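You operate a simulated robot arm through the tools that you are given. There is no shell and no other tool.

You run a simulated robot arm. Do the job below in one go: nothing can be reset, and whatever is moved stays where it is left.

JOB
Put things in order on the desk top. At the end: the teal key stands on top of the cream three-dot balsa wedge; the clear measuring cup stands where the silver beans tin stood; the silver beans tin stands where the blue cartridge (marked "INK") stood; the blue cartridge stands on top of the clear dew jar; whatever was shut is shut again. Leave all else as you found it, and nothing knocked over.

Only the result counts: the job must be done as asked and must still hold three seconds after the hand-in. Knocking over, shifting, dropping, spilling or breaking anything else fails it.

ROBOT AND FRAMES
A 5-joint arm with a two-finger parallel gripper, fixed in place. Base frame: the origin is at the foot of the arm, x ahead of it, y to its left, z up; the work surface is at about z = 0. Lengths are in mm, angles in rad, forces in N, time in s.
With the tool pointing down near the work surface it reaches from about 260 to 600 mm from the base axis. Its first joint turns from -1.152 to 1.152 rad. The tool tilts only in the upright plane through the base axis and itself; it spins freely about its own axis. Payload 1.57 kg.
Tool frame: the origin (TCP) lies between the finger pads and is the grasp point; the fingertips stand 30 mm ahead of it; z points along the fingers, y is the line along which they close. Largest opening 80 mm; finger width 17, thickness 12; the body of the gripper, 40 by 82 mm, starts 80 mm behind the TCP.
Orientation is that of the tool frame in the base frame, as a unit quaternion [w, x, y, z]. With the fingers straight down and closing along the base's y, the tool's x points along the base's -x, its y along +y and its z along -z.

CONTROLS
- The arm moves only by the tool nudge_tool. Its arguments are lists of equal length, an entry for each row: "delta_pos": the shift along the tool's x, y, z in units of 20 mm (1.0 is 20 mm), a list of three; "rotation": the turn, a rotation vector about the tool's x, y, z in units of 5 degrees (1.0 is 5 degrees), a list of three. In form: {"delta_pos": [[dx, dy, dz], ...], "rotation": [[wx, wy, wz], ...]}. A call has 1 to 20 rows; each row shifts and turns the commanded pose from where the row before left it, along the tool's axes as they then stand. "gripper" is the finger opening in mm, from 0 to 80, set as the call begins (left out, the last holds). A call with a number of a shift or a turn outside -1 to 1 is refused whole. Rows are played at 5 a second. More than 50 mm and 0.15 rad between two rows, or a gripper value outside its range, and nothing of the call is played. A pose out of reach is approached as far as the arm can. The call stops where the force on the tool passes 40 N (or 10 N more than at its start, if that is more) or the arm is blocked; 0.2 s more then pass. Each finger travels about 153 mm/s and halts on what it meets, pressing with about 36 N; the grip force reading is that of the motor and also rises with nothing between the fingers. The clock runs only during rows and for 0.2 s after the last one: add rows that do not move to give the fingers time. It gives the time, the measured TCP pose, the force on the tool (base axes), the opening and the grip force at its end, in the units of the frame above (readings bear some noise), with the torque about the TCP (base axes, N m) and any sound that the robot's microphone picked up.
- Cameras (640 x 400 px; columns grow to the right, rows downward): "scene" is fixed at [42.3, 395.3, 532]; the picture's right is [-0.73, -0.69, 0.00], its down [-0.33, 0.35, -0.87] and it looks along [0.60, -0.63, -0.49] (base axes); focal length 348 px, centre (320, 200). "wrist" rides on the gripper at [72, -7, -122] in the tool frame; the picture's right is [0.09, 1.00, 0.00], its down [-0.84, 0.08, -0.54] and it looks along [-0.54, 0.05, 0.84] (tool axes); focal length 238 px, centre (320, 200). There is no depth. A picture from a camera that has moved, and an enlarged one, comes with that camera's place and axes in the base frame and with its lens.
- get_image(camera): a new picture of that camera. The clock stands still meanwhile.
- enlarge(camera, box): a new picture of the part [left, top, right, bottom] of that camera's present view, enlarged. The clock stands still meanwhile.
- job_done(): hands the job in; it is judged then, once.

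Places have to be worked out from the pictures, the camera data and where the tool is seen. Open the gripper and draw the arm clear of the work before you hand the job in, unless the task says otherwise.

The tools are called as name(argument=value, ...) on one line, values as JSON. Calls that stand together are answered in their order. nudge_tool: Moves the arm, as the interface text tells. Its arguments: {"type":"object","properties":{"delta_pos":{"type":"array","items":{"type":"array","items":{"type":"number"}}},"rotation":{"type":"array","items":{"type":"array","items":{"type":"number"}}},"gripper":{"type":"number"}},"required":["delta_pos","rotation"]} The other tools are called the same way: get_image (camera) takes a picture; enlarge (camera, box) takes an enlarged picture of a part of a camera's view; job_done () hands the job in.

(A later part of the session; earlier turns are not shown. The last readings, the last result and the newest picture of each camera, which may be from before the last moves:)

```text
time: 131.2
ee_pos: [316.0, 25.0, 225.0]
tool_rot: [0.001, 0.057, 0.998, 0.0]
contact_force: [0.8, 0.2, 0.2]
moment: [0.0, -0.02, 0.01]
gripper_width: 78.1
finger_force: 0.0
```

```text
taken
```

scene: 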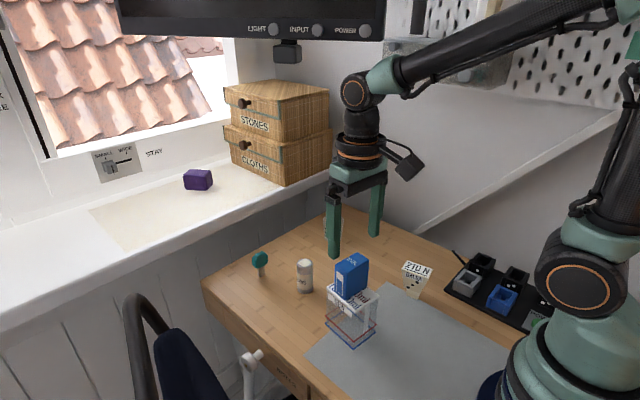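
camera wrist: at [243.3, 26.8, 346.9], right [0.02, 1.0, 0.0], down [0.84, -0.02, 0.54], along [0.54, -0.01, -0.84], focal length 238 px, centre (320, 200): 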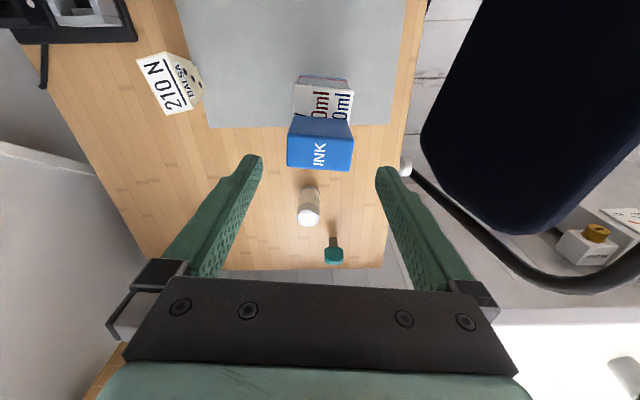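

The cartridge stands squarely on the jar. Next is the tin: I move above it at about (452, 7).

nudge_tool(delta_pos=[[-0.864, -0.02, 0], [-0.864, -0.02, 0], [-0.864, -0.02, 0], [-0.864, -0.02, 0], [-0.864, -0.02, 0], [-0.864, -0.02, 0], [-0.864, -0.02, 0], [-0.864, -0.02, 0], [0, 0, 0.9], [0, 0, 0.9], [0, 0, 0.9], [0, 0, 0.9], [0, 0, 0]], rotation=[[0, 0, 0], [0, 0, 0], [0, 0, 0], [0, 0, 0], [0, 0, 0], [0, 0, 0], [0, 0, 0], [0, 0, 0], [0, 0, 0], [0, 0, 0], [0, 0, 0], [0, 0, 0], [0, 0, 0]], gripper=80)

enlarge(camera="wrist", box=[240, 80, 400, 220])

get_image(camera="scene")

```text
time: 134.0
ee_pos: [451.7, 6.0, 153.4]
tool_rot: [0.0, 0.057, 0.998, 0.0]
contact_force: [0.2, -0.9, -0.4]
moment: [0.0, -0.02, 0.01]
gripper_width: 79.9
finger_force: 0.0
```

```text
2.86 times, centred on (320, 150) of wrist
camera zoom: at [379.5, 8.2, 274.4], right [0.02, 1.0, 0.0], down [0.84, -0.02, 0.54], along [0.54, -0.01, -0.84], focal length 681 px, centre (320, 343)
```

zoom: 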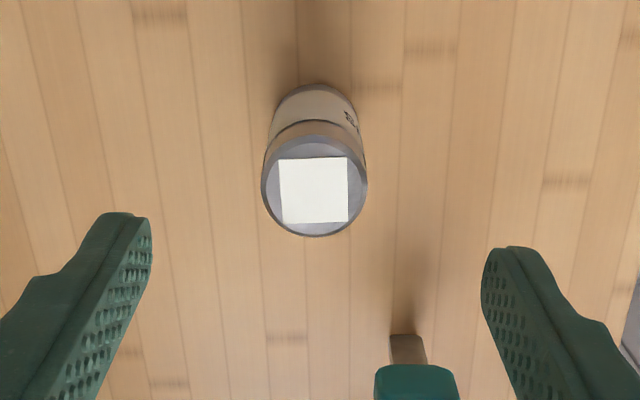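

```text
taken
```

scene: 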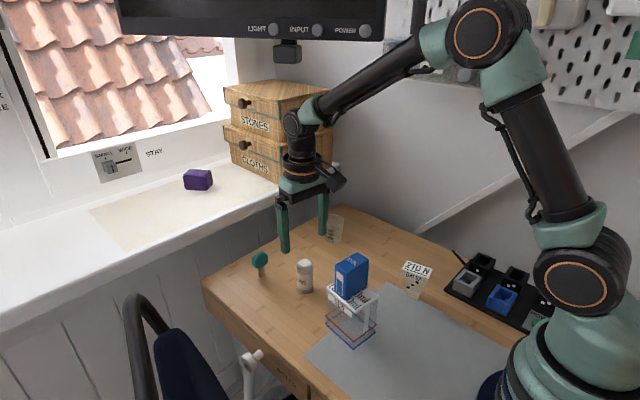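

The tin sits about 2 mm off the tool axis, at roughly (453, 4.5). I correct for it and descend around it to TCP z of about 38.

nudge_tool(delta_pos=[[-0.075, -0.1, 0.5], [0, 0, 0.8], [0, 0, 0.8], [0, 0, 0.8], [0, 0, 0.8], [0, 0, 0.8], [0, 0, 0.8], [0, 0, 0.45], [0, 0, 0]], rotation=[[0, 0, 0], [0, 0, 0], [0, 0, 0], [0, 0, 0], [0, 0, 0], [0, 0, 0], [0, 0, 0], [0, 0, 0], [0, 0, 0]], gripper=80)

enlarge(camera="wrist", box=[200, 80, 440, 280])

enlarge(camera="scene", box=[240, 200, 400, 320])

```text
time: 136.0
ee_pos: [455.8, 4.3, 37.2]
tool_rot: [0.0, 0.057, 0.998, 0.0]
contact_force: [-0.9, -0.4, -0.2]
moment: [0.0, 0.01, 0.0]
gripper_width: 79.9
finger_force: 0.0
```

```text
2.00 times, centred on (320, 180) of wrist
camera zoom: at [382.5, 5.8, 159.7], right [0.02, 1.0, 0.0], down [0.84, -0.02, 0.54], along [0.54, -0.01, -0.84], focal length 477 px, centre (320, 240)
```

zoom: 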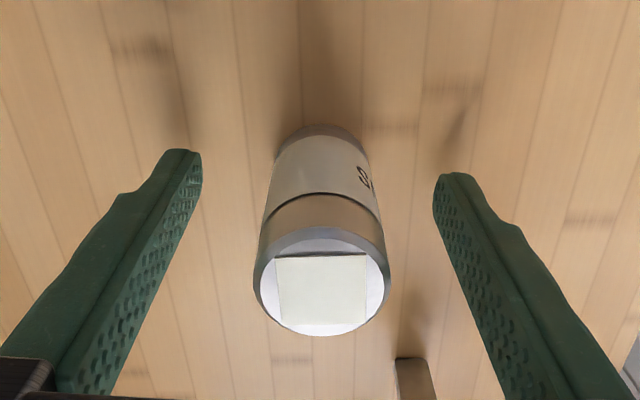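

```text
3.33 times, centred on (320, 260) of scene
camera zoom: at [42.3, 395.3, 532.0], right [-0.73, -0.69, 0.0], down [-0.33, 0.35, -0.87], along [0.6, -0.63, -0.49], focal length 1161 px, centre (320, 0)
```

zoom: 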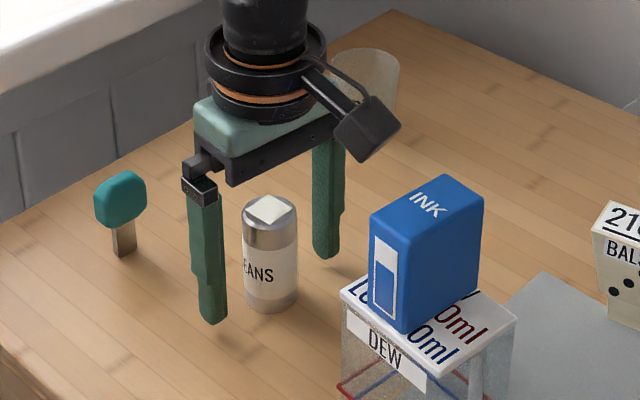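

The tin is centred between the fingers, with its centre at about (452.6, 4.6). I shift 2 mm inward and close on it.

nudge_tool(delta_pos=[[0.11, 0, 0], [0, 0, 0]], rotation=[[0, 0, 0], [0, 0, 0]], gripper=80)

nudge_tool(delta_pos=[[0, 0, 0], [0, 0, 0], [0, 0, 0], [0, 0, 0]], rotation=[[0, 0, 0], [0, 0, 0], [0, 0, 0], [0, 0, 0]], gripper=20)

enlarge(camera="wrist", box=[200, 80, 440, 280])

```text
time: 136.6
ee_pos: [451.0, 4.4, 39.6]
tool_rot: [0.001, 0.057, 0.998, 0.0]
contact_force: [0.4, 0.7, 0.8]
moment: [0.03, 0.01, -0.03]
gripper_width: 79.9
finger_force: 0.0
```

```text
time: 137.6
ee_pos: [450.7, 4.8, 37.6]
tool_rot: [0.0, 0.057, 0.998, -0.001]
contact_force: [1.0, -0.4, 0.5]
moment: [-0.01, 0.03, -0.01]
gripper_width: 32.7
finger_force: 35.4
```

```text
2.00 times, centred on (320, 180) of wrist
camera zoom: at [380.0, 5.9, 160.0], right [0.02, 1.0, 0.0], down [0.84, -0.02, 0.54], along [0.54, -0.01, -0.84], focal length 477 px, centre (320, 240)
```

zoom: 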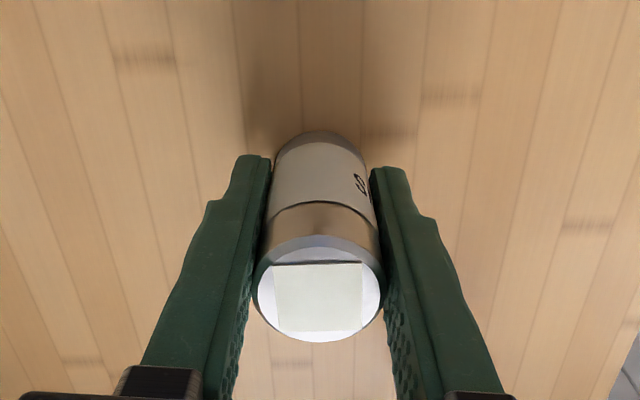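

The tin is gripped at 32.7 mm; its spot is (452.4, 4.8). I make a slow test lift and compare.

nudge_tool(delta_pos=[[0, 0, -0.1], [0, 0, -0.15], [0, 0, -0.25], [0, 0, -0.25], [0, 0, -0.25], [0, 0, 0]], rotation=[[0, 0, 0], [0, 0, 0], [0, 0, 0], [0, 0, 0], [0, 0, 0], [0, 0, 0]])

enlarge(camera="wrist", box=[200, 80, 440, 280])

```text
time: 139.0
ee_pos: [452.0, 5.3, 57.5]
tool_rot: [0.0, 0.056, 0.998, 0.0]
contact_force: [-0.6, -0.1, -1.1]
moment: [-0.03, -0.01, 0.04]
gripper_width: 32.8
finger_force: 36.1
```

```text
2.00 times, centred on (320, 180) of wrist
camera zoom: at [379.8, 6.4, 179.6], right [0.02, 1.0, 0.0], down [0.84, -0.02, 0.54], along [0.54, -0.01, -0.84], focal length 477 px, centre (320, 240)
```

zoom: 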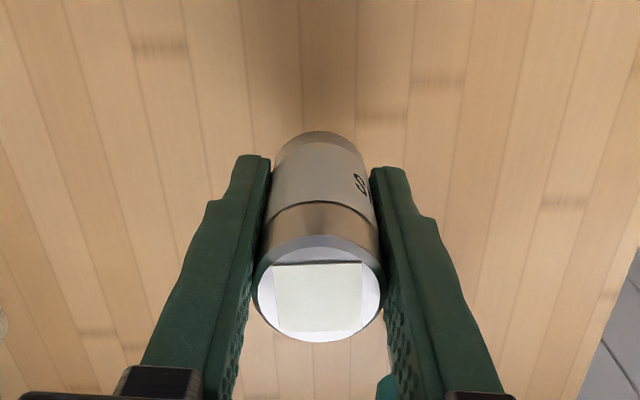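

No slip. I raise the tin to TCP z of about 120 and check again.

nudge_tool(delta_pos=[[0, 0, -0.3], [0, 0, -0.5], [0, 0, -0.6], [0, 0, -0.6], [0, 0, -0.6], [0, 0, -0.4], [0, 0, -0.2], [0, 0, 0]], rotation=[[0, 0, 0], [0, 0, 0], [0, 0, 0], [0, 0, 0], [0, 0, 0], [0, 0, 0], [0, 0, 0], [0, 0, 0]])

enlarge(camera="wrist", box=[200, 80, 440, 280])

enlarge(camera="scene", box=[230, 160, 410, 320])

```text
time: 140.8
ee_pos: [452.6, 4.9, 120.7]
tool_rot: [0.0, 0.057, 0.998, 0.0]
contact_force: [0.3, 0.5, -0.9]
moment: [0.0, 0.02, 0.03]
gripper_width: 33.0
finger_force: 36.0
```

```text
2.00 times, centred on (320, 180) of wrist
camera zoom: at [379.4, 6.6, 243.0], right [0.02, 1.0, 0.0], down [0.84, -0.02, 0.54], along [0.54, -0.01, -0.84], focal length 477 px, centre (320, 240)
```

zoom: 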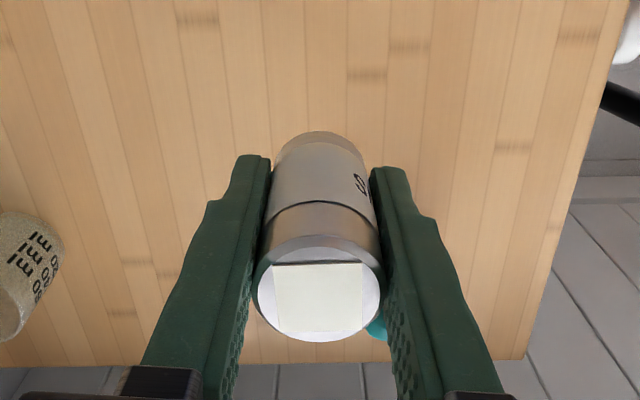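

```text
2.50 times, centred on (320, 240) of scene
camera zoom: at [42.3, 395.3, 532.0], right [-0.73, -0.69, 0.0], down [-0.33, 0.35, -0.87], along [0.6, -0.63, -0.49], focal length 871 px, centre (320, 100)
```

zoom: 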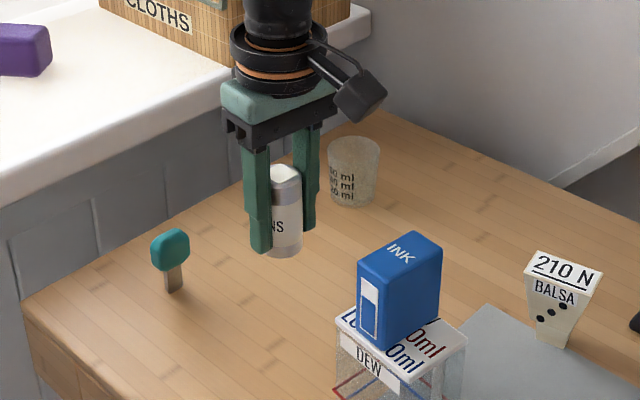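

The tin is firm. I carry it to the cartridge's old place at (394, -134).

nudge_tool(delta_pos=[[0.12, -0.4, 0], [0.237, -0.802, 0], [0.237, -0.802, 0], [0.237, -0.802, 0], [0.237, -0.802, 0], [0.237, -0.802, 0], [0.237, -0.802, 0], [0.237, -0.802, 0], [0.237, -0.802, 0], [0.117, -0.402, 0], [0, 0, 0]], rotation=[[0, 0, 0], [0, 0, 0], [0, 0, 0], [0, 0, 0], [0, 0, 0], [0, 0, 0], [0, 0, 0], [0, 0, 0], [0, 0, 0], [0, 0, 0], [0, 0, 0]])

enlarge(camera="wrist", box=[200, 80, 440, 280])

get_image(camera="scene")

```text
time: 143.2
ee_pos: [394.9, -133.2, 121.1]
tool_rot: [0.0, 0.056, 0.998, 0.0]
contact_force: [0.6, 0.1, -1.3]
moment: [0.01, 0.0, -0.01]
gripper_width: 32.6
finger_force: 36.3
```

```text
2.00 times, centred on (320, 180) of wrist
camera zoom: at [322.3, -131.9, 243.6], right [0.02, 1.0, 0.0], down [0.84, -0.02, 0.54], along [0.54, -0.01, -0.84], focal length 477 px, centre (320, 240)
```

zoom: 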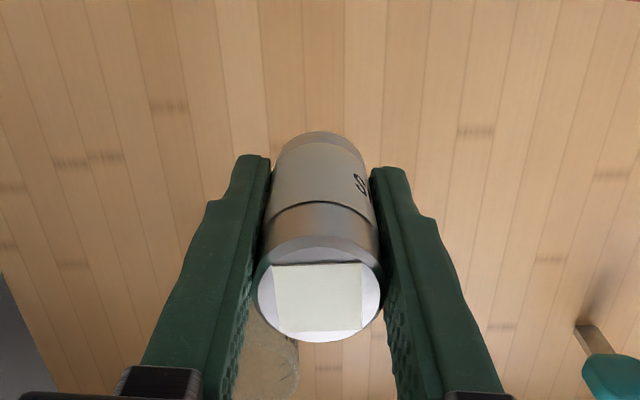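

```text
taken
```

scene: 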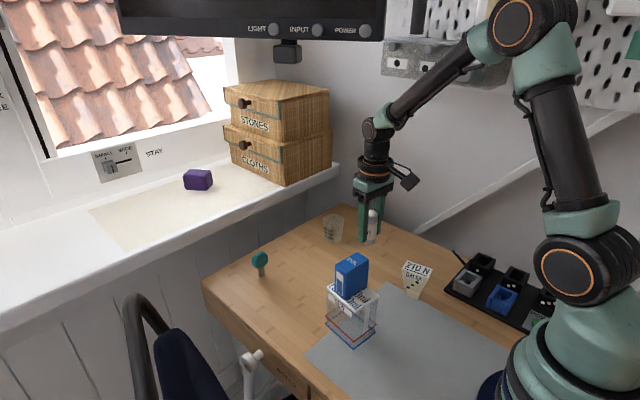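

The tin is above the spot. I lower it to just above the desk, then to contact.

nudge_tool(delta_pos=[[0, -0.03, 0.4], [0, 0, 0.7], [0, 0, 0.8], [0, 0, 0.8], [0, 0, 0.7], [0, 0, 0.4], [0, 0, 0.15], [0, 0, 0]], rotation=[[0, 0, 0], [0, 0, 0], [0, 0, 0], [0, 0, 0], [0, 0, 0], [0, 0, 0], [0, 0, 0], [0, 0, 0]])

nudge_tool(delta_pos=[[0, 0, 0.05], [0, 0, 0.05], [0, 0, 0]], rotation=[[0, 0, 0], [0, 0, 0], [0, 0, 0]])

```text
time: 145.0
ee_pos: [393.4, -134.4, 41.9]
tool_rot: [0.0, 0.057, 0.998, 0.0]
contact_force: [0.4, -0.2, -1.1]
moment: [0.02, -0.01, 0.01]
gripper_width: 32.6
finger_force: 35.9
```

```text
time: 145.8
ee_pos: [392.7, -133.8, 39.4]
tool_rot: [0.0, 0.057, 0.998, 0.0]
contact_force: [0.6, -1.2, 0.0]
moment: [0.01, -0.04, 0.02]
gripper_width: 32.9
finger_force: 36.1
```

Not yet in contact. I go down by small steps.

nudge_tool(delta_pos=[[0, 0, 0.03], [0, 0, 0.03], [0, 0, 0]], rotation=[[0, 0, 0], [0, 0, 0], [0, 0, 0]])

nudge_tool(delta_pos=[[0, 0, 0.03], [0, 0, 0]], rotation=[[0, 0, 0], [0, 0, 0]])

```text
time: 146.6
ee_pos: [391.2, -132.9, 38.4]
tool_rot: [0.001, 0.057, 0.998, 0.0]
contact_force: [-0.7, 0.0, -0.5]
moment: [-0.02, 0.0, -0.03]
gripper_width: 32.7
finger_force: 36.1
```

```text
time: 147.2
ee_pos: [391.8, -133.1, 39.4]
tool_rot: [0.0, 0.057, 0.998, 0.0]
contact_force: [0.5, -0.3, -1.0]
moment: [-0.02, -0.01, -0.01]
gripper_width: 32.9
finger_force: 35.8
```

Still free. I continue down in small steps.

nudge_tool(delta_pos=[[0, 0, 0.04], [0, 0, 0]], rotation=[[0, 0, 0], [0, 0, 0]])

nudge_tool(delta_pos=[[0, 0, 0.04], [0, 0, 0]], rotation=[[0, 0, 0], [0, 0, 0]])

enlarge(camera="scene", box=[320, 200, 420, 290])

```text
time: 147.8
ee_pos: [393.5, -132.1, 37.7]
tool_rot: [-0.001, 0.057, 0.998, 0.0]
contact_force: [-4.1, 1.6, 10.4]
moment: [0.05, 0.11, -0.01]
gripper_width: 33.0
finger_force: 35.9
```

```text
time: 148.4
ee_pos: [392.9, -134.0, 37.8]
tool_rot: [0.001, 0.057, 0.998, 0.0]
contact_force: [-7.9, 6.7, 24.6]
moment: [0.22, 0.17, 0.0]
gripper_width: 33.0
finger_force: 36.0
```

```text
4.44 times, centred on (370, 245) of scene
camera zoom: at [42.2, 395.3, 532.0], right [-0.73, -0.69, 0.0], down [-0.33, 0.35, -0.87], along [0.6, -0.63, -0.49], focal length 1548 px, centre (98, 0)
```

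zoom: 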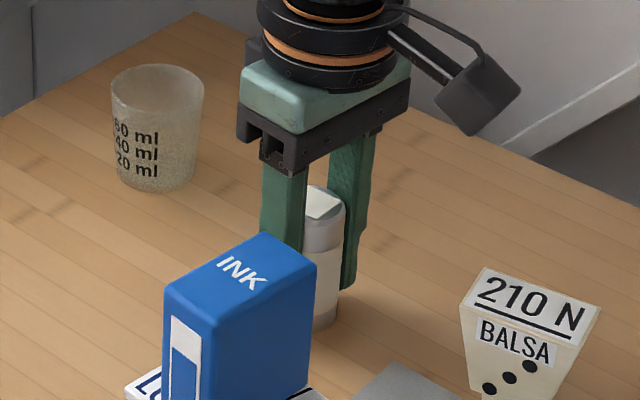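

The tin is on the desk at 25 N. I ease off and open.

nudge_tool(delta_pos=[[0, 0, -0.05], [0, 0, 0]], rotation=[[0, 0, 0], [0, 0, 0]])

nudge_tool(delta_pos=[[0, 0, 0], [0, 0, 0], [0, 0, 0]], rotation=[[0, 0, 0], [0, 0, 0], [0, 0, 0]], gripper=60)

enlarge(camera="wrist", box=[200, 80, 440, 280])

```text
time: 149.0
ee_pos: [392.6, -133.1, 38.5]
tool_rot: [0.0, 0.057, 0.998, 0.001]
contact_force: [-4.3, 2.4, 10.5]
moment: [-0.01, 0.01, -0.02]
gripper_width: 32.8
finger_force: 36.4
```

```text
time: 149.8
ee_pos: [393.6, -134.9, 37.9]
tool_rot: [0.0, 0.056, 0.998, 0.0]
contact_force: [0.4, -0.4, 0.5]
moment: [-0.01, 0.02, -0.01]
gripper_width: 60.1
finger_force: 0.0
```

```text
2.00 times, centred on (320, 180) of wrist
camera zoom: at [321.1, -132.1, 159.8], right [0.02, 1.0, 0.0], down [0.84, -0.02, 0.54], along [0.54, -0.01, -0.84], focal length 477 px, centre (320, 240)
```

zoom: 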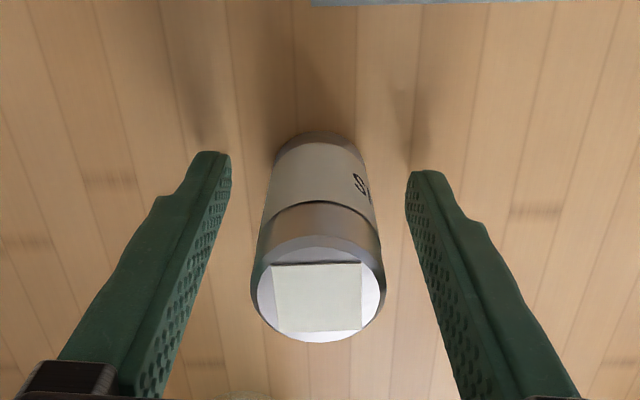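

The tin stands in the cartridge's old place. I rise and move over to the cup at about (531, -170).

nudge_tool(delta_pos=[[0, 0, -0.4], [0, 0, -0.7], [0, 0, -0.9], [0, 0, -0.9], [0, 0, -0.9], [0, 0, -0.9], [0, 0, -0.9], [-0.88, -0.131, 0], [-0.88, -0.131, 0], [-0.88, -0.131, 0], [-0.88, -0.131, 0], [-0.88, -0.131, 0], [-0.88, -0.131, 0], [-0.88, -0.131, 0], [-0.88, -0.131, 0], [0, 0, 0]], rotation=[[0, 0, 0], [0, 0, 0], [0, 0, 0], [0, 0, 0], [0, 0, 0], [0, 0, 0], [0, 0, 0], [0, 0, 0], [0, 0, 0], [0, 0, 0], [0, 0, 0], [0, 0, 0], [0, 0, 0], [0, 0, 0], [0, 0, 0], [0, 0, 0]], gripper=80)

get_image(camera="wrist")

enlarge(camera="wrist", box=[240, 80, 400, 220])

get_image(camera="scene")

```text
time: 153.2
ee_pos: [529.4, -170.4, 151.2]
tool_rot: [0.0, 0.056, 0.998, 0.0]
contact_force: [0.1, -0.4, 0.7]
moment: [0.0, -0.01, 0.0]
gripper_width: 79.8
finger_force: 0.0
```

```text
taken
camera wrist: at [457.1, -169.1, 272.1], right [0.02, 1.0, 0.0], down [0.84, -0.02, 0.54], along [0.54, -0.01, -0.84], focal length 238 px, centre (320, 200)
```

wrist: 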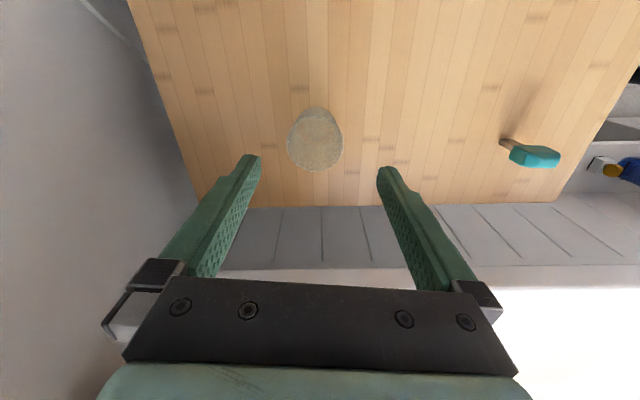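

```text
2.86 times, centred on (320, 150) of wrist
camera zoom: at [457.1, -169.1, 272.1], right [0.02, 1.0, 0.0], down [0.84, -0.02, 0.54], along [0.54, -0.01, -0.84], focal length 681 px, centre (320, 343)
```

zoom: 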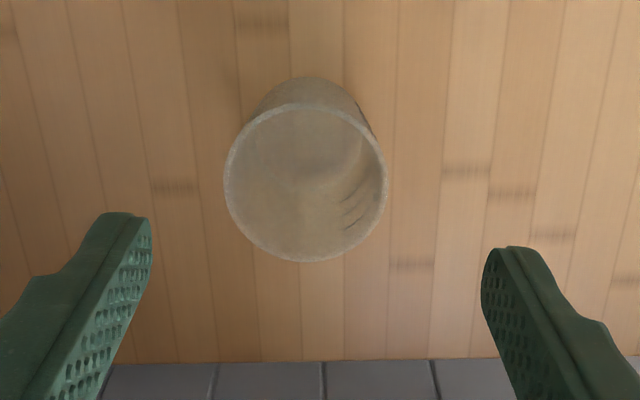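

```text
taken
```

scene: 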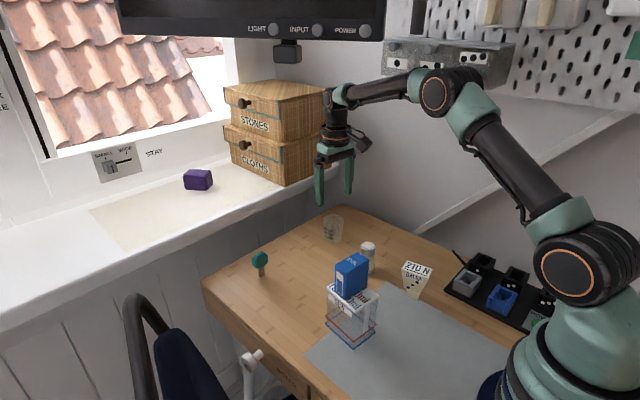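

The cup looks empty, and its rim centre is at about (532.8, -175.7) by the wrist view. I correct by (4, -5) mm and descend to TCP z of about 42.

nudge_tool(delta_pos=[[-0.2, -0.255, 0], [0, 0, 0.6], [0, 0, 0.8], [0, 0, 0.8], [0, 0, 0]], rotation=[[0, 0, 0], [0, 0, 0], [0, 0, 0], [0, 0, 0], [0, 0, 0]], gripper=80)

enlarge(camera="wrist", box=[220, 80, 420, 240])

```text
time: 154.4
ee_pos: [533.7, -175.2, 105.7]
tool_rot: [0.001, 0.057, 0.998, 0.0]
contact_force: [0.2, 0.4, 0.1]
moment: [0.01, -0.01, 0.0]
gripper_width: 80.0
finger_force: 0.0
```

```text
2.50 times, centred on (320, 160) of wrist
camera zoom: at [460.9, -174.3, 227.8], right [0.02, 1.0, 0.0], down [0.84, -0.02, 0.54], along [0.54, -0.01, -0.84], focal length 596 px, centre (320, 300)
```

zoom: 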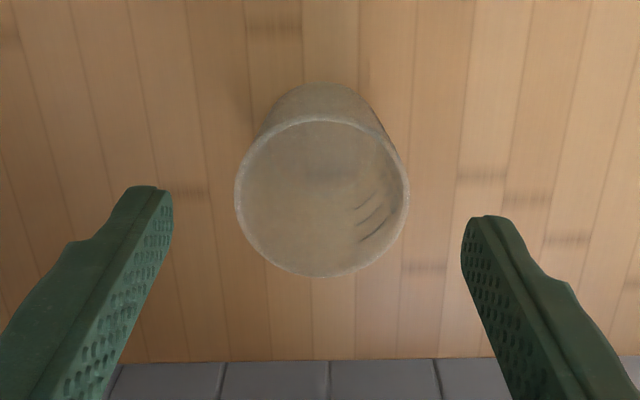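

The cup is now centred. I descend the rest of the way.

nudge_tool(delta_pos=[[0, 0, 0.6], [0, 0, 0.7], [0, 0, 0.7], [0, 0, 0.7], [0, 0, 0.48], [0, 0, 0]], rotation=[[0, 0, 0], [0, 0, 0], [0, 0, 0], [0, 0, 0], [0, 0, 0], [0, 0, 0]], gripper=80)

nudge_tool(delta_pos=[[0, 0, 0], [0, 0, 0], [0, 0, 0], [0, 0, 0]], rotation=[[0, 0, 0], [0, 0, 0], [0, 0, 0], [0, 0, 0]], gripper=44)

enlarge(camera="wrist", box=[200, 80, 440, 280])

enlarge(camera="scene", box=[280, 160, 400, 260])

```text
time: 155.8
ee_pos: [534.6, -176.7, 43.8]
tool_rot: [0.001, 0.057, 0.998, 0.0]
contact_force: [0.5, 0.6, -0.4]
moment: [-0.01, -0.01, -0.02]
gripper_width: 79.9
finger_force: 0.0
```

```text
time: 156.8
ee_pos: [532.9, -176.8, 42.6]
tool_rot: [0.0, 0.057, 0.998, 0.0]
contact_force: [-0.5, -0.5, -0.4]
moment: [-0.01, -0.02, -0.01]
gripper_width: 51.8
finger_force: 36.2
```

```text
2.00 times, centred on (320, 180) of wrist
camera zoom: at [461.4, -174.6, 164.8], right [0.02, 1.0, 0.0], down [0.84, -0.02, 0.54], along [0.54, -0.01, -0.84], focal length 477 px, centre (320, 240)
```

zoom: 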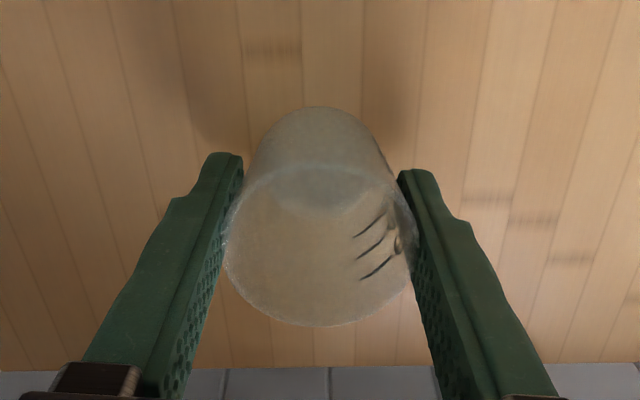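

```text
4.00 times, centred on (340, 210) of scene
camera zoom: at [42.3, 395.3, 532.0], right [-0.73, -0.69, 0.0], down [-0.33, 0.35, -0.87], along [0.6, -0.63, -0.49], focal length 1393 px, centre (240, 160)
```

zoom: 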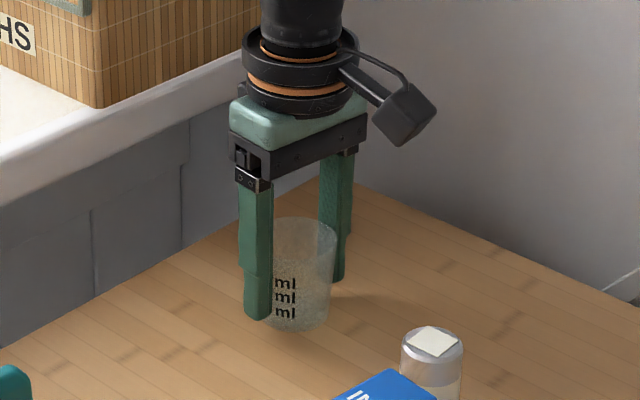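

The cup is gripped at 51.8 mm at the rim. I make a slow test lift and compare.

nudge_tool(delta_pos=[[0, 0, -0.1], [0, 0, -0.15], [0, 0, -0.2], [0, 0, -0.2], [0, 0, -0.2], [0, 0, 0]], rotation=[[0, 0, 0], [0, 0, 0], [0, 0, 0], [0, 0, 0], [0, 0, 0], [0, 0, 0]])

enlarge(camera="wrist", box=[200, 80, 440, 280])

enlarge(camera="scene", box=[280, 160, 400, 260])

```text
time: 158.2
ee_pos: [533.4, -174.1, 58.4]
tool_rot: [0.0, 0.057, 0.998, 0.0]
contact_force: [0.3, -0.2, 0.0]
moment: [0.01, 0.01, 0.01]
gripper_width: 52.1
finger_force: 36.1
```

```text
2.00 times, centred on (320, 180) of wrist
camera zoom: at [461.4, -174.2, 181.5], right [0.02, 1.0, 0.0], down [0.84, -0.02, 0.54], along [0.54, -0.01, -0.84], focal length 477 px, centre (320, 240)
```

zoom: 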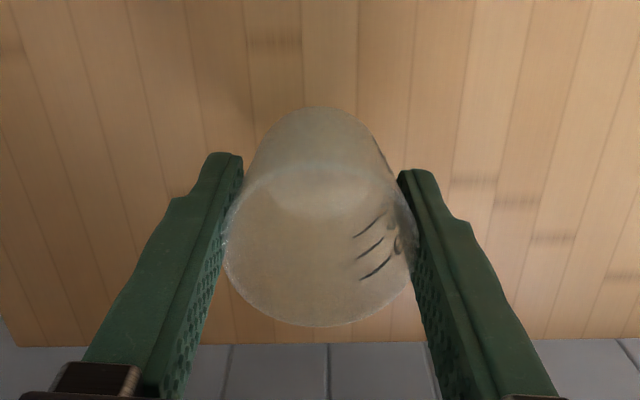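

```text
4.00 times, centred on (340, 210) of scene
camera zoom: at [42.3, 395.3, 532.0], right [-0.73, -0.69, 0.0], down [-0.33, 0.35, -0.87], along [0.6, -0.63, -0.49], focal length 1393 px, centre (240, 160)
```

zoom: 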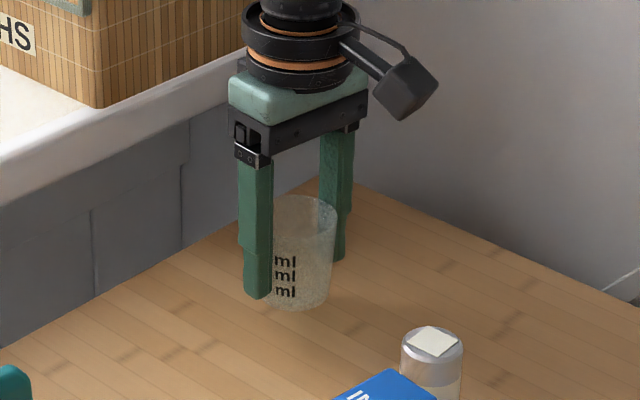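

No slip. I raise the cup to TCP z of about 110 and carry it toward the tin's old place at (452.4, 4.8).

nudge_tool(delta_pos=[[0, 0, -0.3], [0, 0, -0.5], [0, 0, -0.6], [0, 0, -0.6], [0, 0, -0.4], [0, 0, -0.2], [0, 0, 0]], rotation=[[0, 0, 0], [0, 0, 0], [0, 0, 0], [0, 0, 0], [0, 0, 0], [0, 0, 0], [0, 0, 0]])

enlarge(camera="wrist", box=[200, 80, 440, 280])

```text
time: 159.8
ee_pos: [534.3, -175.5, 111.5]
tool_rot: [-0.001, 0.057, 0.998, 0.0]
contact_force: [0.1, -1.6, -1.2]
moment: [0.01, 0.03, 0.0]
gripper_width: 52.1
finger_force: 36.5
```

```text
2.00 times, centred on (320, 180) of wrist
camera zoom: at [461.7, -174.1, 233.8], right [0.02, 1.0, 0.0], down [0.84, -0.02, 0.54], along [0.54, -0.01, -0.84], focal length 477 px, centre (320, 240)
```

zoom: 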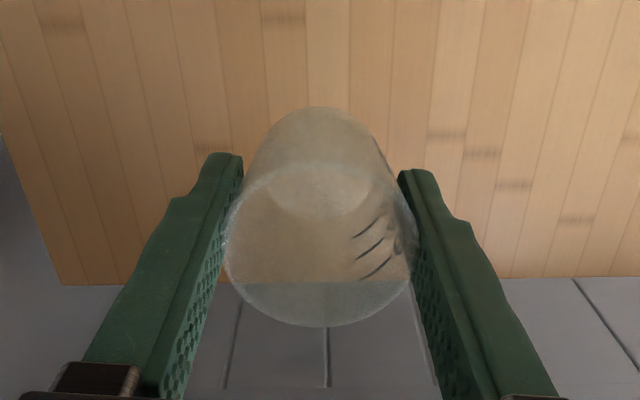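

It is still firm. I carry it across, allowing for the cup centre sitting about 3 mm inward of the tool axis.

nudge_tool(delta_pos=[[0.223, 0.388, 0], [0.446, 0.776, 0], [0.446, 0.776, 0], [0.446, 0.776, 0], [0.446, 0.776, 0], [0.446, 0.776, 0], [0.446, 0.776, 0], [0.446, 0.776, 0], [0.446, 0.776, 0], [0.446, 0.776, 0], [0.446, 0.776, 0], [0.223, 0.388, 0], [0, 0, 0]], rotation=[[0, 0, 0], [0, 0, 0], [0, 0, 0], [0, 0, 0], [0, 0, 0], [0, 0, 0], [0, 0, 0], [0, 0, 0], [0, 0, 0], [0, 0, 0], [0, 0, 0], [0, 0, 0], [0, 0, 0]])

enlarge(camera="wrist", box=[200, 80, 440, 280])

get_image(camera="scene")

```text
time: 162.6
ee_pos: [455.2, 4.5, 111.3]
tool_rot: [0.0, 0.057, 0.998, 0.0]
contact_force: [-0.9, -0.8, -0.2]
moment: [0.0, -0.01, 0.01]
gripper_width: 51.9
finger_force: 36.1
```

```text
2.00 times, centred on (320, 180) of wrist
camera zoom: at [382.8, 6.3, 233.5], right [0.02, 1.0, 0.0], down [0.84, -0.02, 0.54], along [0.54, -0.01, -0.84], focal length 477 px, centre (320, 240)
```

zoom: 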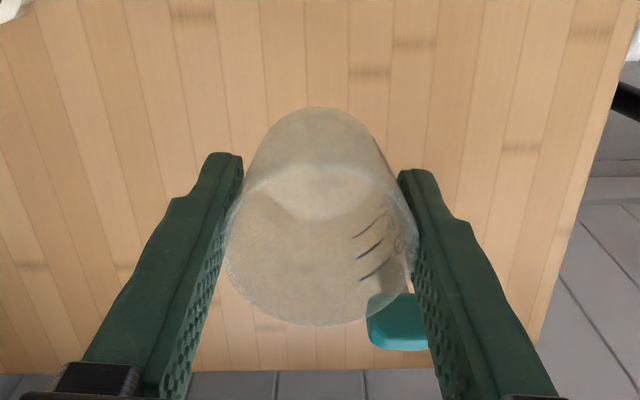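

```text
taken
```

scene: 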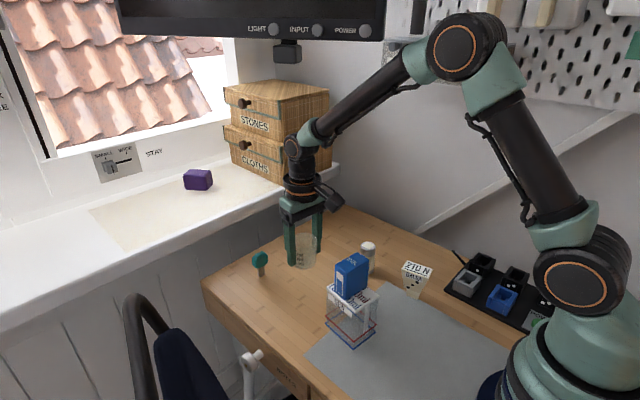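

The cup is over the spot. I lower it to just above the desk.

nudge_tool(delta_pos=[[0, 0, 0.4], [0, 0, 0.6], [0, 0, 0.7], [0, 0, 0.7], [0, 0, 0.5], [0, 0, 0.3], [0, 0, 0]], rotation=[[0, 0, 0], [0, 0, 0], [0, 0, 0], [0, 0, 0], [0, 0, 0], [0, 0, 0], [0, 0, 0]])

nudge_tool(delta_pos=[[0, 0, 0.05], [0, 0, 0.04], [0, 0, 0]], rotation=[[0, 0, 0], [0, 0, 0], [0, 0, 0]])

```text
time: 164.2
ee_pos: [455.0, 4.4, 48.2]
tool_rot: [0.0, 0.057, 0.998, 0.0]
contact_force: [0.1, -0.4, 0.4]
moment: [-0.02, 0.02, -0.03]
gripper_width: 52.2
finger_force: 36.1
```

```text
time: 165.0
ee_pos: [456.3, 3.4, 44.6]
tool_rot: [0.0, 0.055, 0.998, 0.0]
contact_force: [0.0, 0.2, 0.2]
moment: [0.0, 0.02, 0.02]
gripper_width: 52.1
finger_force: 36.0
```

Nearly there. I step down by half-millimetre steps until the desk is felt.

nudge_tool(delta_pos=[[0, 0, 0.03], [0, 0, 0]], rotation=[[0, 0, 0], [0, 0, 0]])

nudge_tool(delta_pos=[[0, 0, 0.03], [0, 0, 0]], rotation=[[0, 0, 0], [0, 0, 0]])

nudge_tool(delta_pos=[[0, 0, 0.03], [0, 0, 0]], rotation=[[0, 0, 0], [0, 0, 0]])

```text
time: 165.6
ee_pos: [456.4, 3.9, 45.5]
tool_rot: [-0.001, 0.057, 0.998, -0.001]
contact_force: [-0.5, 0.0, -0.1]
moment: [0.02, 0.01, -0.01]
gripper_width: 51.8
finger_force: 35.6
```

```text
time: 166.2
ee_pos: [455.3, 4.6, 44.1]
tool_rot: [0.0, 0.056, 0.998, 0.0]
contact_force: [-0.2, -0.8, -0.5]
moment: [-0.01, 0.01, -0.01]
gripper_width: 52.2
finger_force: 35.8
```

```text
time: 166.8
ee_pos: [456.8, 3.7, 43.6]
tool_rot: [0.0, 0.057, 0.998, 0.0]
contact_force: [0.1, -0.1, -0.3]
moment: [0.02, 0.05, 0.0]
gripper_width: 52.1
finger_force: 36.3
```

nudge_tool(delta_pos=[[0, 0, 0.03], [0, 0, 0]], rotation=[[0, 0, 0], [0, 0, 0]])

nudge_tool(delta_pos=[[0, 0, 0.03], [0, 0, 0]], rotation=[[0, 0, 0], [0, 0, 0]])

```text
time: 167.4
ee_pos: [455.1, 3.6, 42.6]
tool_rot: [0.0, 0.057, 0.998, 0.0]
contact_force: [-0.2, -0.4, -1.4]
moment: [-0.02, -0.02, 0.01]
gripper_width: 52.2
finger_force: 35.7
```

```text
time: 168.0
ee_pos: [455.7, 4.4, 43.1]
tool_rot: [0.0, 0.056, 0.998, 0.0]
contact_force: [0.5, 0.2, -0.7]
moment: [0.0, 0.05, 0.0]
gripper_width: 51.8
finger_force: 36.1
```

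No contact force yet at about z 43. I continue down half a millimetre at a time, watching the force.

nudge_tool(delta_pos=[[0, 0, 0.03], [0, 0, 0]], rotation=[[0, 0, 0], [0, 0, 0]])

nudge_tool(delta_pos=[[0, 0, 0.03], [0, 0, 0]], rotation=[[0, 0, 0], [0, 0, 0]])

enlarge(camera="scene", box=[250, 220, 370, 310])

```text
time: 168.6
ee_pos: [455.5, 4.6, 43.7]
tool_rot: [0.0, 0.056, 0.998, 0.0]
contact_force: [0.3, -0.8, 2.4]
moment: [0.0, 0.01, -0.02]
gripper_width: 51.9
finger_force: 36.2
```

```text
time: 169.2
ee_pos: [456.7, 5.1, 44.0]
tool_rot: [0.001, 0.057, 0.998, 0.0]
contact_force: [-3.3, 1.9, 9.5]
moment: [0.13, 0.06, -0.01]
gripper_width: 52.0
finger_force: 35.0
```

```text
4.44 times, centred on (310, 265) of scene
camera zoom: at [42.2, 395.3, 532.0], right [-0.73, -0.69, 0.0], down [-0.33, 0.35, -0.87], along [0.6, -0.63, -0.49], focal length 1548 px, centre (364, -89)
```

zoom: 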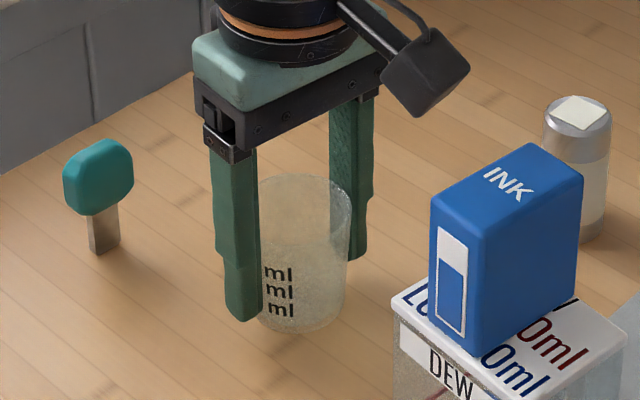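

The cup touches the desk at about 9 N. I open the fingers and check that it stands.

nudge_tool(delta_pos=[[0, 0, -0.02], [0, 0, 0]], rotation=[[0, 0, 0], [0, 0, 0]])

nudge_tool(delta_pos=[[0, 0, 0], [0, 0, 0], [0, 0, 0]], rotation=[[0, 0, 0], [0, 0, 0], [0, 0, 0]], gripper=76)

enlarge(camera="wrist", box=[200, 80, 440, 280])

enlarge(camera="scene", box=[250, 220, 370, 310])

```text
time: 169.8
ee_pos: [456.7, 4.0, 42.0]
tool_rot: [0.001, 0.056, 0.998, 0.0]
contact_force: [-0.2, -0.3, 8.9]
moment: [0.0, -0.03, -0.02]
gripper_width: 52.0
finger_force: 35.9
```

```text
time: 170.6
ee_pos: [454.3, 4.8, 42.5]
tool_rot: [0.0, 0.057, 0.998, 0.0]
contact_force: [0.0, 0.1, -0.1]
moment: [0.01, -0.02, -0.01]
gripper_width: 76.0
finger_force: 0.0
```

```text
2.00 times, centred on (320, 180) of wrist
camera zoom: at [383.4, 6.1, 164.1], right [0.02, 1.0, 0.0], down [0.84, -0.02, 0.54], along [0.54, -0.01, -0.84], focal length 477 px, centre (320, 240)
```

zoom: 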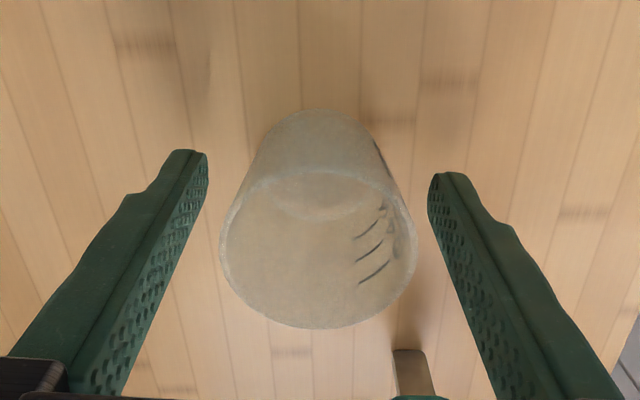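

```text
4.44 times, centred on (310, 265) of scene
camera zoom: at [42.3, 395.3, 532.0], right [-0.73, -0.69, 0.0], down [-0.33, 0.35, -0.87], along [0.6, -0.63, -0.49], focal length 1548 px, centre (364, -89)
```

zoom: 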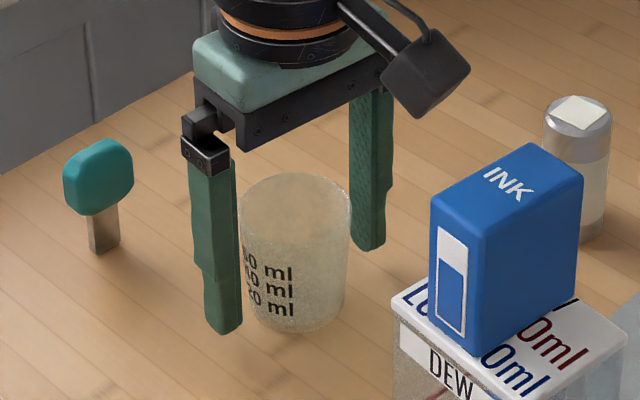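

The cup stands upright where the tin stood. I rise clear and move over the key at about (551, 47).

nudge_tool(delta_pos=[[0, 0, -0.4], [0, 0, -0.7], [0, 0, -0.9], [0, 0, -0.9], [0, 0, -0.9], [0, 0, -0.9], [0, 0, -0.7], [-0.758, 0.438, 0], [-0.758, 0.438, 0], [-0.758, 0.438, 0], [-0.758, 0.438, 0], [-0.758, 0.438, 0], [-0.758, 0.438, 0], [0, 0, 0]], rotation=[[0, 0, 0], [0, 0, 0], [0, 0, 0], [0, 0, 0], [0, 0, 0], [0, 0, 0], [0, 0, 0], [0, 0, 0], [0, 0, 0], [0, 0, 0], [0, 0, 0], [0, 0, 0], [0, 0, 0], [0, 0, 0]], gripper=80)

enlarge(camera="wrist", box=[240, 80, 400, 220])

get_image(camera="scene")

enlarge(camera="scene", box=[236, 240, 290, 290])

```text
time: 173.6
ee_pos: [552.7, 46.9, 151.4]
tool_rot: [0.0, 0.056, 0.998, -0.001]
contact_force: [1.1, 0.4, -0.4]
moment: [0.02, 0.03, -0.01]
gripper_width: 80.2
finger_force: 0.0
```

```text
2.86 times, centred on (320, 150) of wrist
camera zoom: at [480.1, 48.0, 272.5], right [0.02, 1.0, 0.0], down [0.84, -0.02, 0.54], along [0.54, -0.01, -0.84], focal length 681 px, centre (320, 343)
```

zoom: 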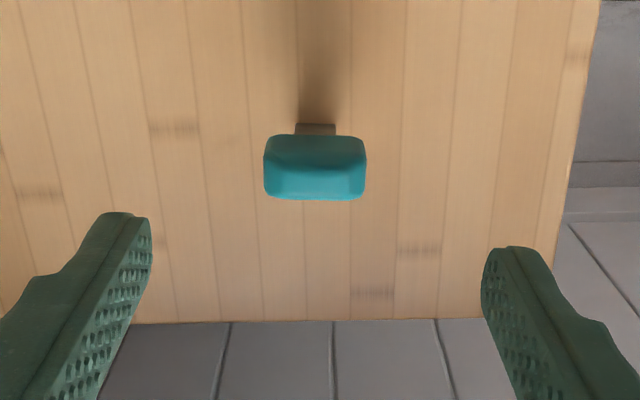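

```text
taken
```

scene: 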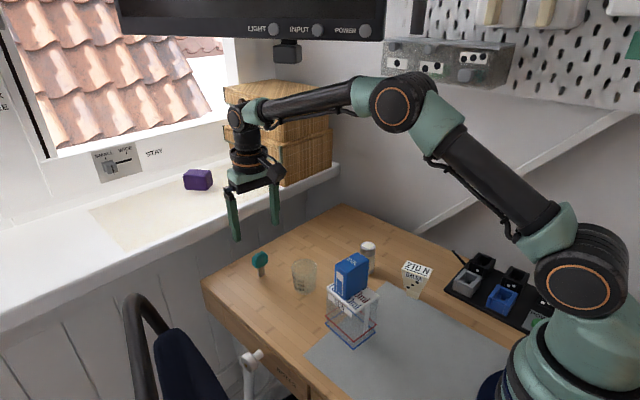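

```text
8.00 times, centred on (263, 265) of scene
camera zoom: at [42.3, 395.3, 532.0], right [-0.73, -0.69, 0.0], down [-0.33, 0.35, -0.87], along [0.6, -0.63, -0.49], focal length 2787 px, centre (776, -320)
```

zoom: 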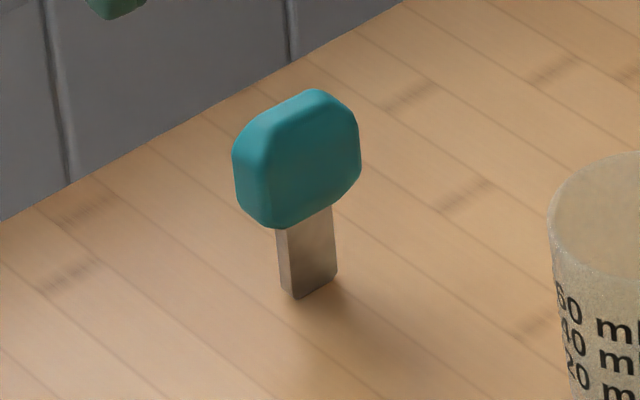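

The key's head is a flat octagon about 34 mm wide along y and 12 mm thick, centred near (553.6, 44.8). I correct by 1–2 mm and descend around it to TCP z of about 46.

nudge_tool(delta_pos=[[-0.07, -0.11, 0.4], [0, 0, 0.7], [0, 0, 0.8], [0, 0, 0.8], [0, 0, 0.8], [0, 0, 0.8], [0, 0, 0.6], [0, 0, 0.37], [0, 0, 0]], rotation=[[0, 0, 0], [0, 0, 0], [0, 0, 0], [0, 0, 0], [0, 0, 0], [0, 0, 0], [0, 0, 0], [0, 0, 0], [0, 0, 0]], gripper=80)

enlarge(camera="wrist", box=[200, 80, 440, 280])

enlarge(camera="scene", box=[210, 200, 330, 300])

```text
time: 175.6
ee_pos: [553.2, 45.6, 44.8]
tool_rot: [0.0, 0.057, 0.998, 0.0]
contact_force: [0.5, -0.2, -1.0]
moment: [0.02, -0.01, -0.02]
gripper_width: 80.0
finger_force: 0.1
```

```text
2.00 times, centred on (320, 180) of wrist
camera zoom: at [480.6, 46.2, 167.0], right [0.02, 1.0, 0.0], down [0.84, -0.02, 0.54], along [0.54, -0.01, -0.84], focal length 477 px, centre (320, 240)
```

zoom: 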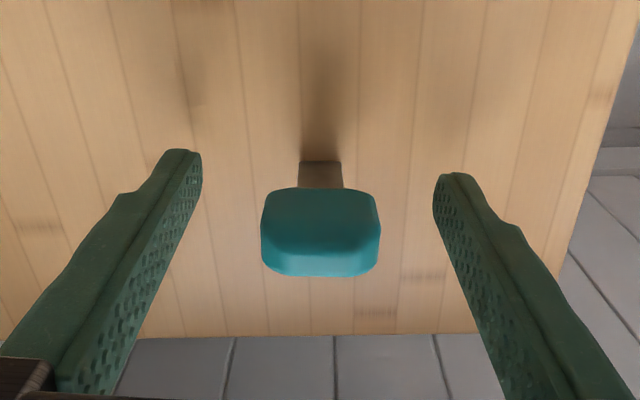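

```text
4.00 times, centred on (270, 250) of scene
camera zoom: at [42.3, 395.3, 532.0], right [-0.73, -0.69, 0.0], down [-0.33, 0.35, -0.87], along [0.6, -0.63, -0.49], focal length 1393 px, centre (520, 0)
```

zoom: 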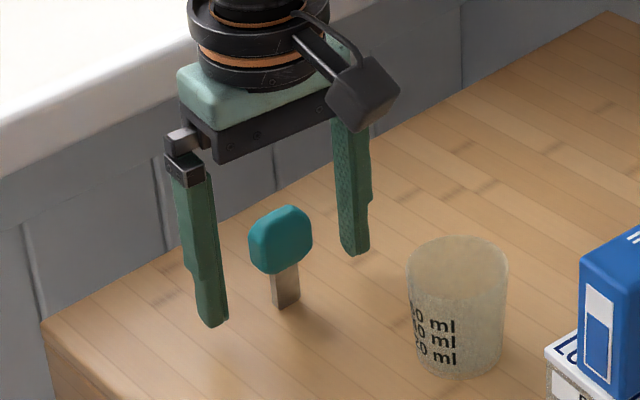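

The key is centred between the fingers. I close in two stages, first near, then onto it.

nudge_tool(delta_pos=[[0, 0, 0], [0, 0, 0]], rotation=[[0, 0, 0], [0, 0, 0]], gripper=42)

enlarge(camera="wrist", box=[240, 120, 400, 250])

```text
time: 176.2
ee_pos: [552.0, 44.5, 45.9]
tool_rot: [0.0, 0.056, 0.998, 0.0]
contact_force: [0.3, -0.2, -0.5]
moment: [0.02, -0.03, -0.01]
gripper_width: 42.2
finger_force: 0.2
```

```text
3.08 times, centred on (320, 185) of wrist
camera zoom: at [480.6, 46.2, 167.2], right [0.02, 1.0, 0.0], down [0.84, -0.02, 0.54], along [0.54, -0.01, -0.84], focal length 733 px, centre (320, 246)
```

zoom: 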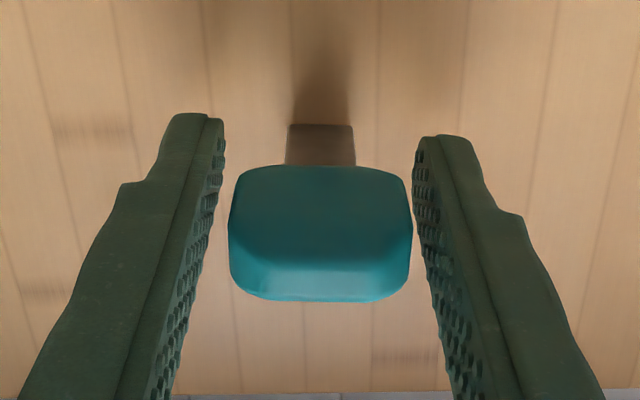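

The gaps are small and nearly even. I close onto the head.

nudge_tool(delta_pos=[[0, 0, 0], [0, 0, 0], [0, 0, 0]], rotation=[[0, 0, 0], [0, 0, 0], [0, 0, 0]], gripper=22)

enlarge(camera="wrist", box=[240, 120, 400, 250])

enlarge(camera="scene", box=[230, 220, 300, 290])

```text
time: 177.0
ee_pos: [552.8, 45.8, 45.2]
tool_rot: [0.001, 0.056, 0.998, 0.0]
contact_force: [-0.3, 1.2, -0.1]
moment: [-0.02, 0.0, 0.01]
gripper_width: 33.4
finger_force: 36.4
```

```text
3.08 times, centred on (320, 185) of wrist
camera zoom: at [480.6, 46.2, 167.2], right [0.02, 1.0, 0.0], down [0.84, -0.02, 0.54], along [0.54, -0.01, -0.84], focal length 733 px, centre (320, 246)
```

zoom: 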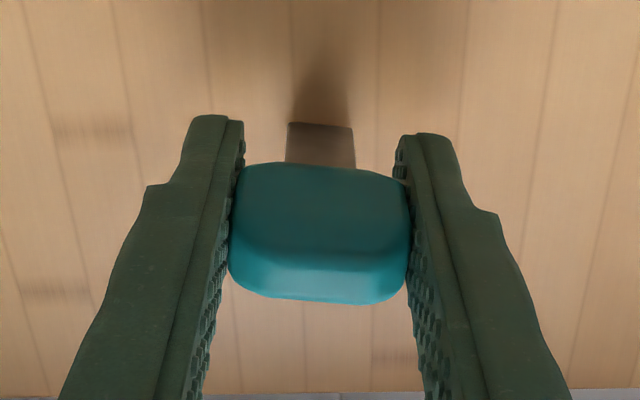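

```text
5.71 times, centred on (265, 255) of scene
camera zoom: at [42.3, 395.3, 532.0], right [-0.73, -0.69, 0.0], down [-0.33, 0.35, -0.87], along [0.6, -0.63, -0.49], focal length 1990 px, centre (634, -114)
```

zoom: 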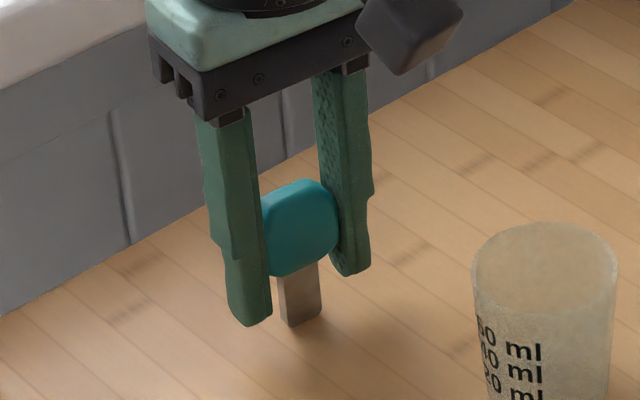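

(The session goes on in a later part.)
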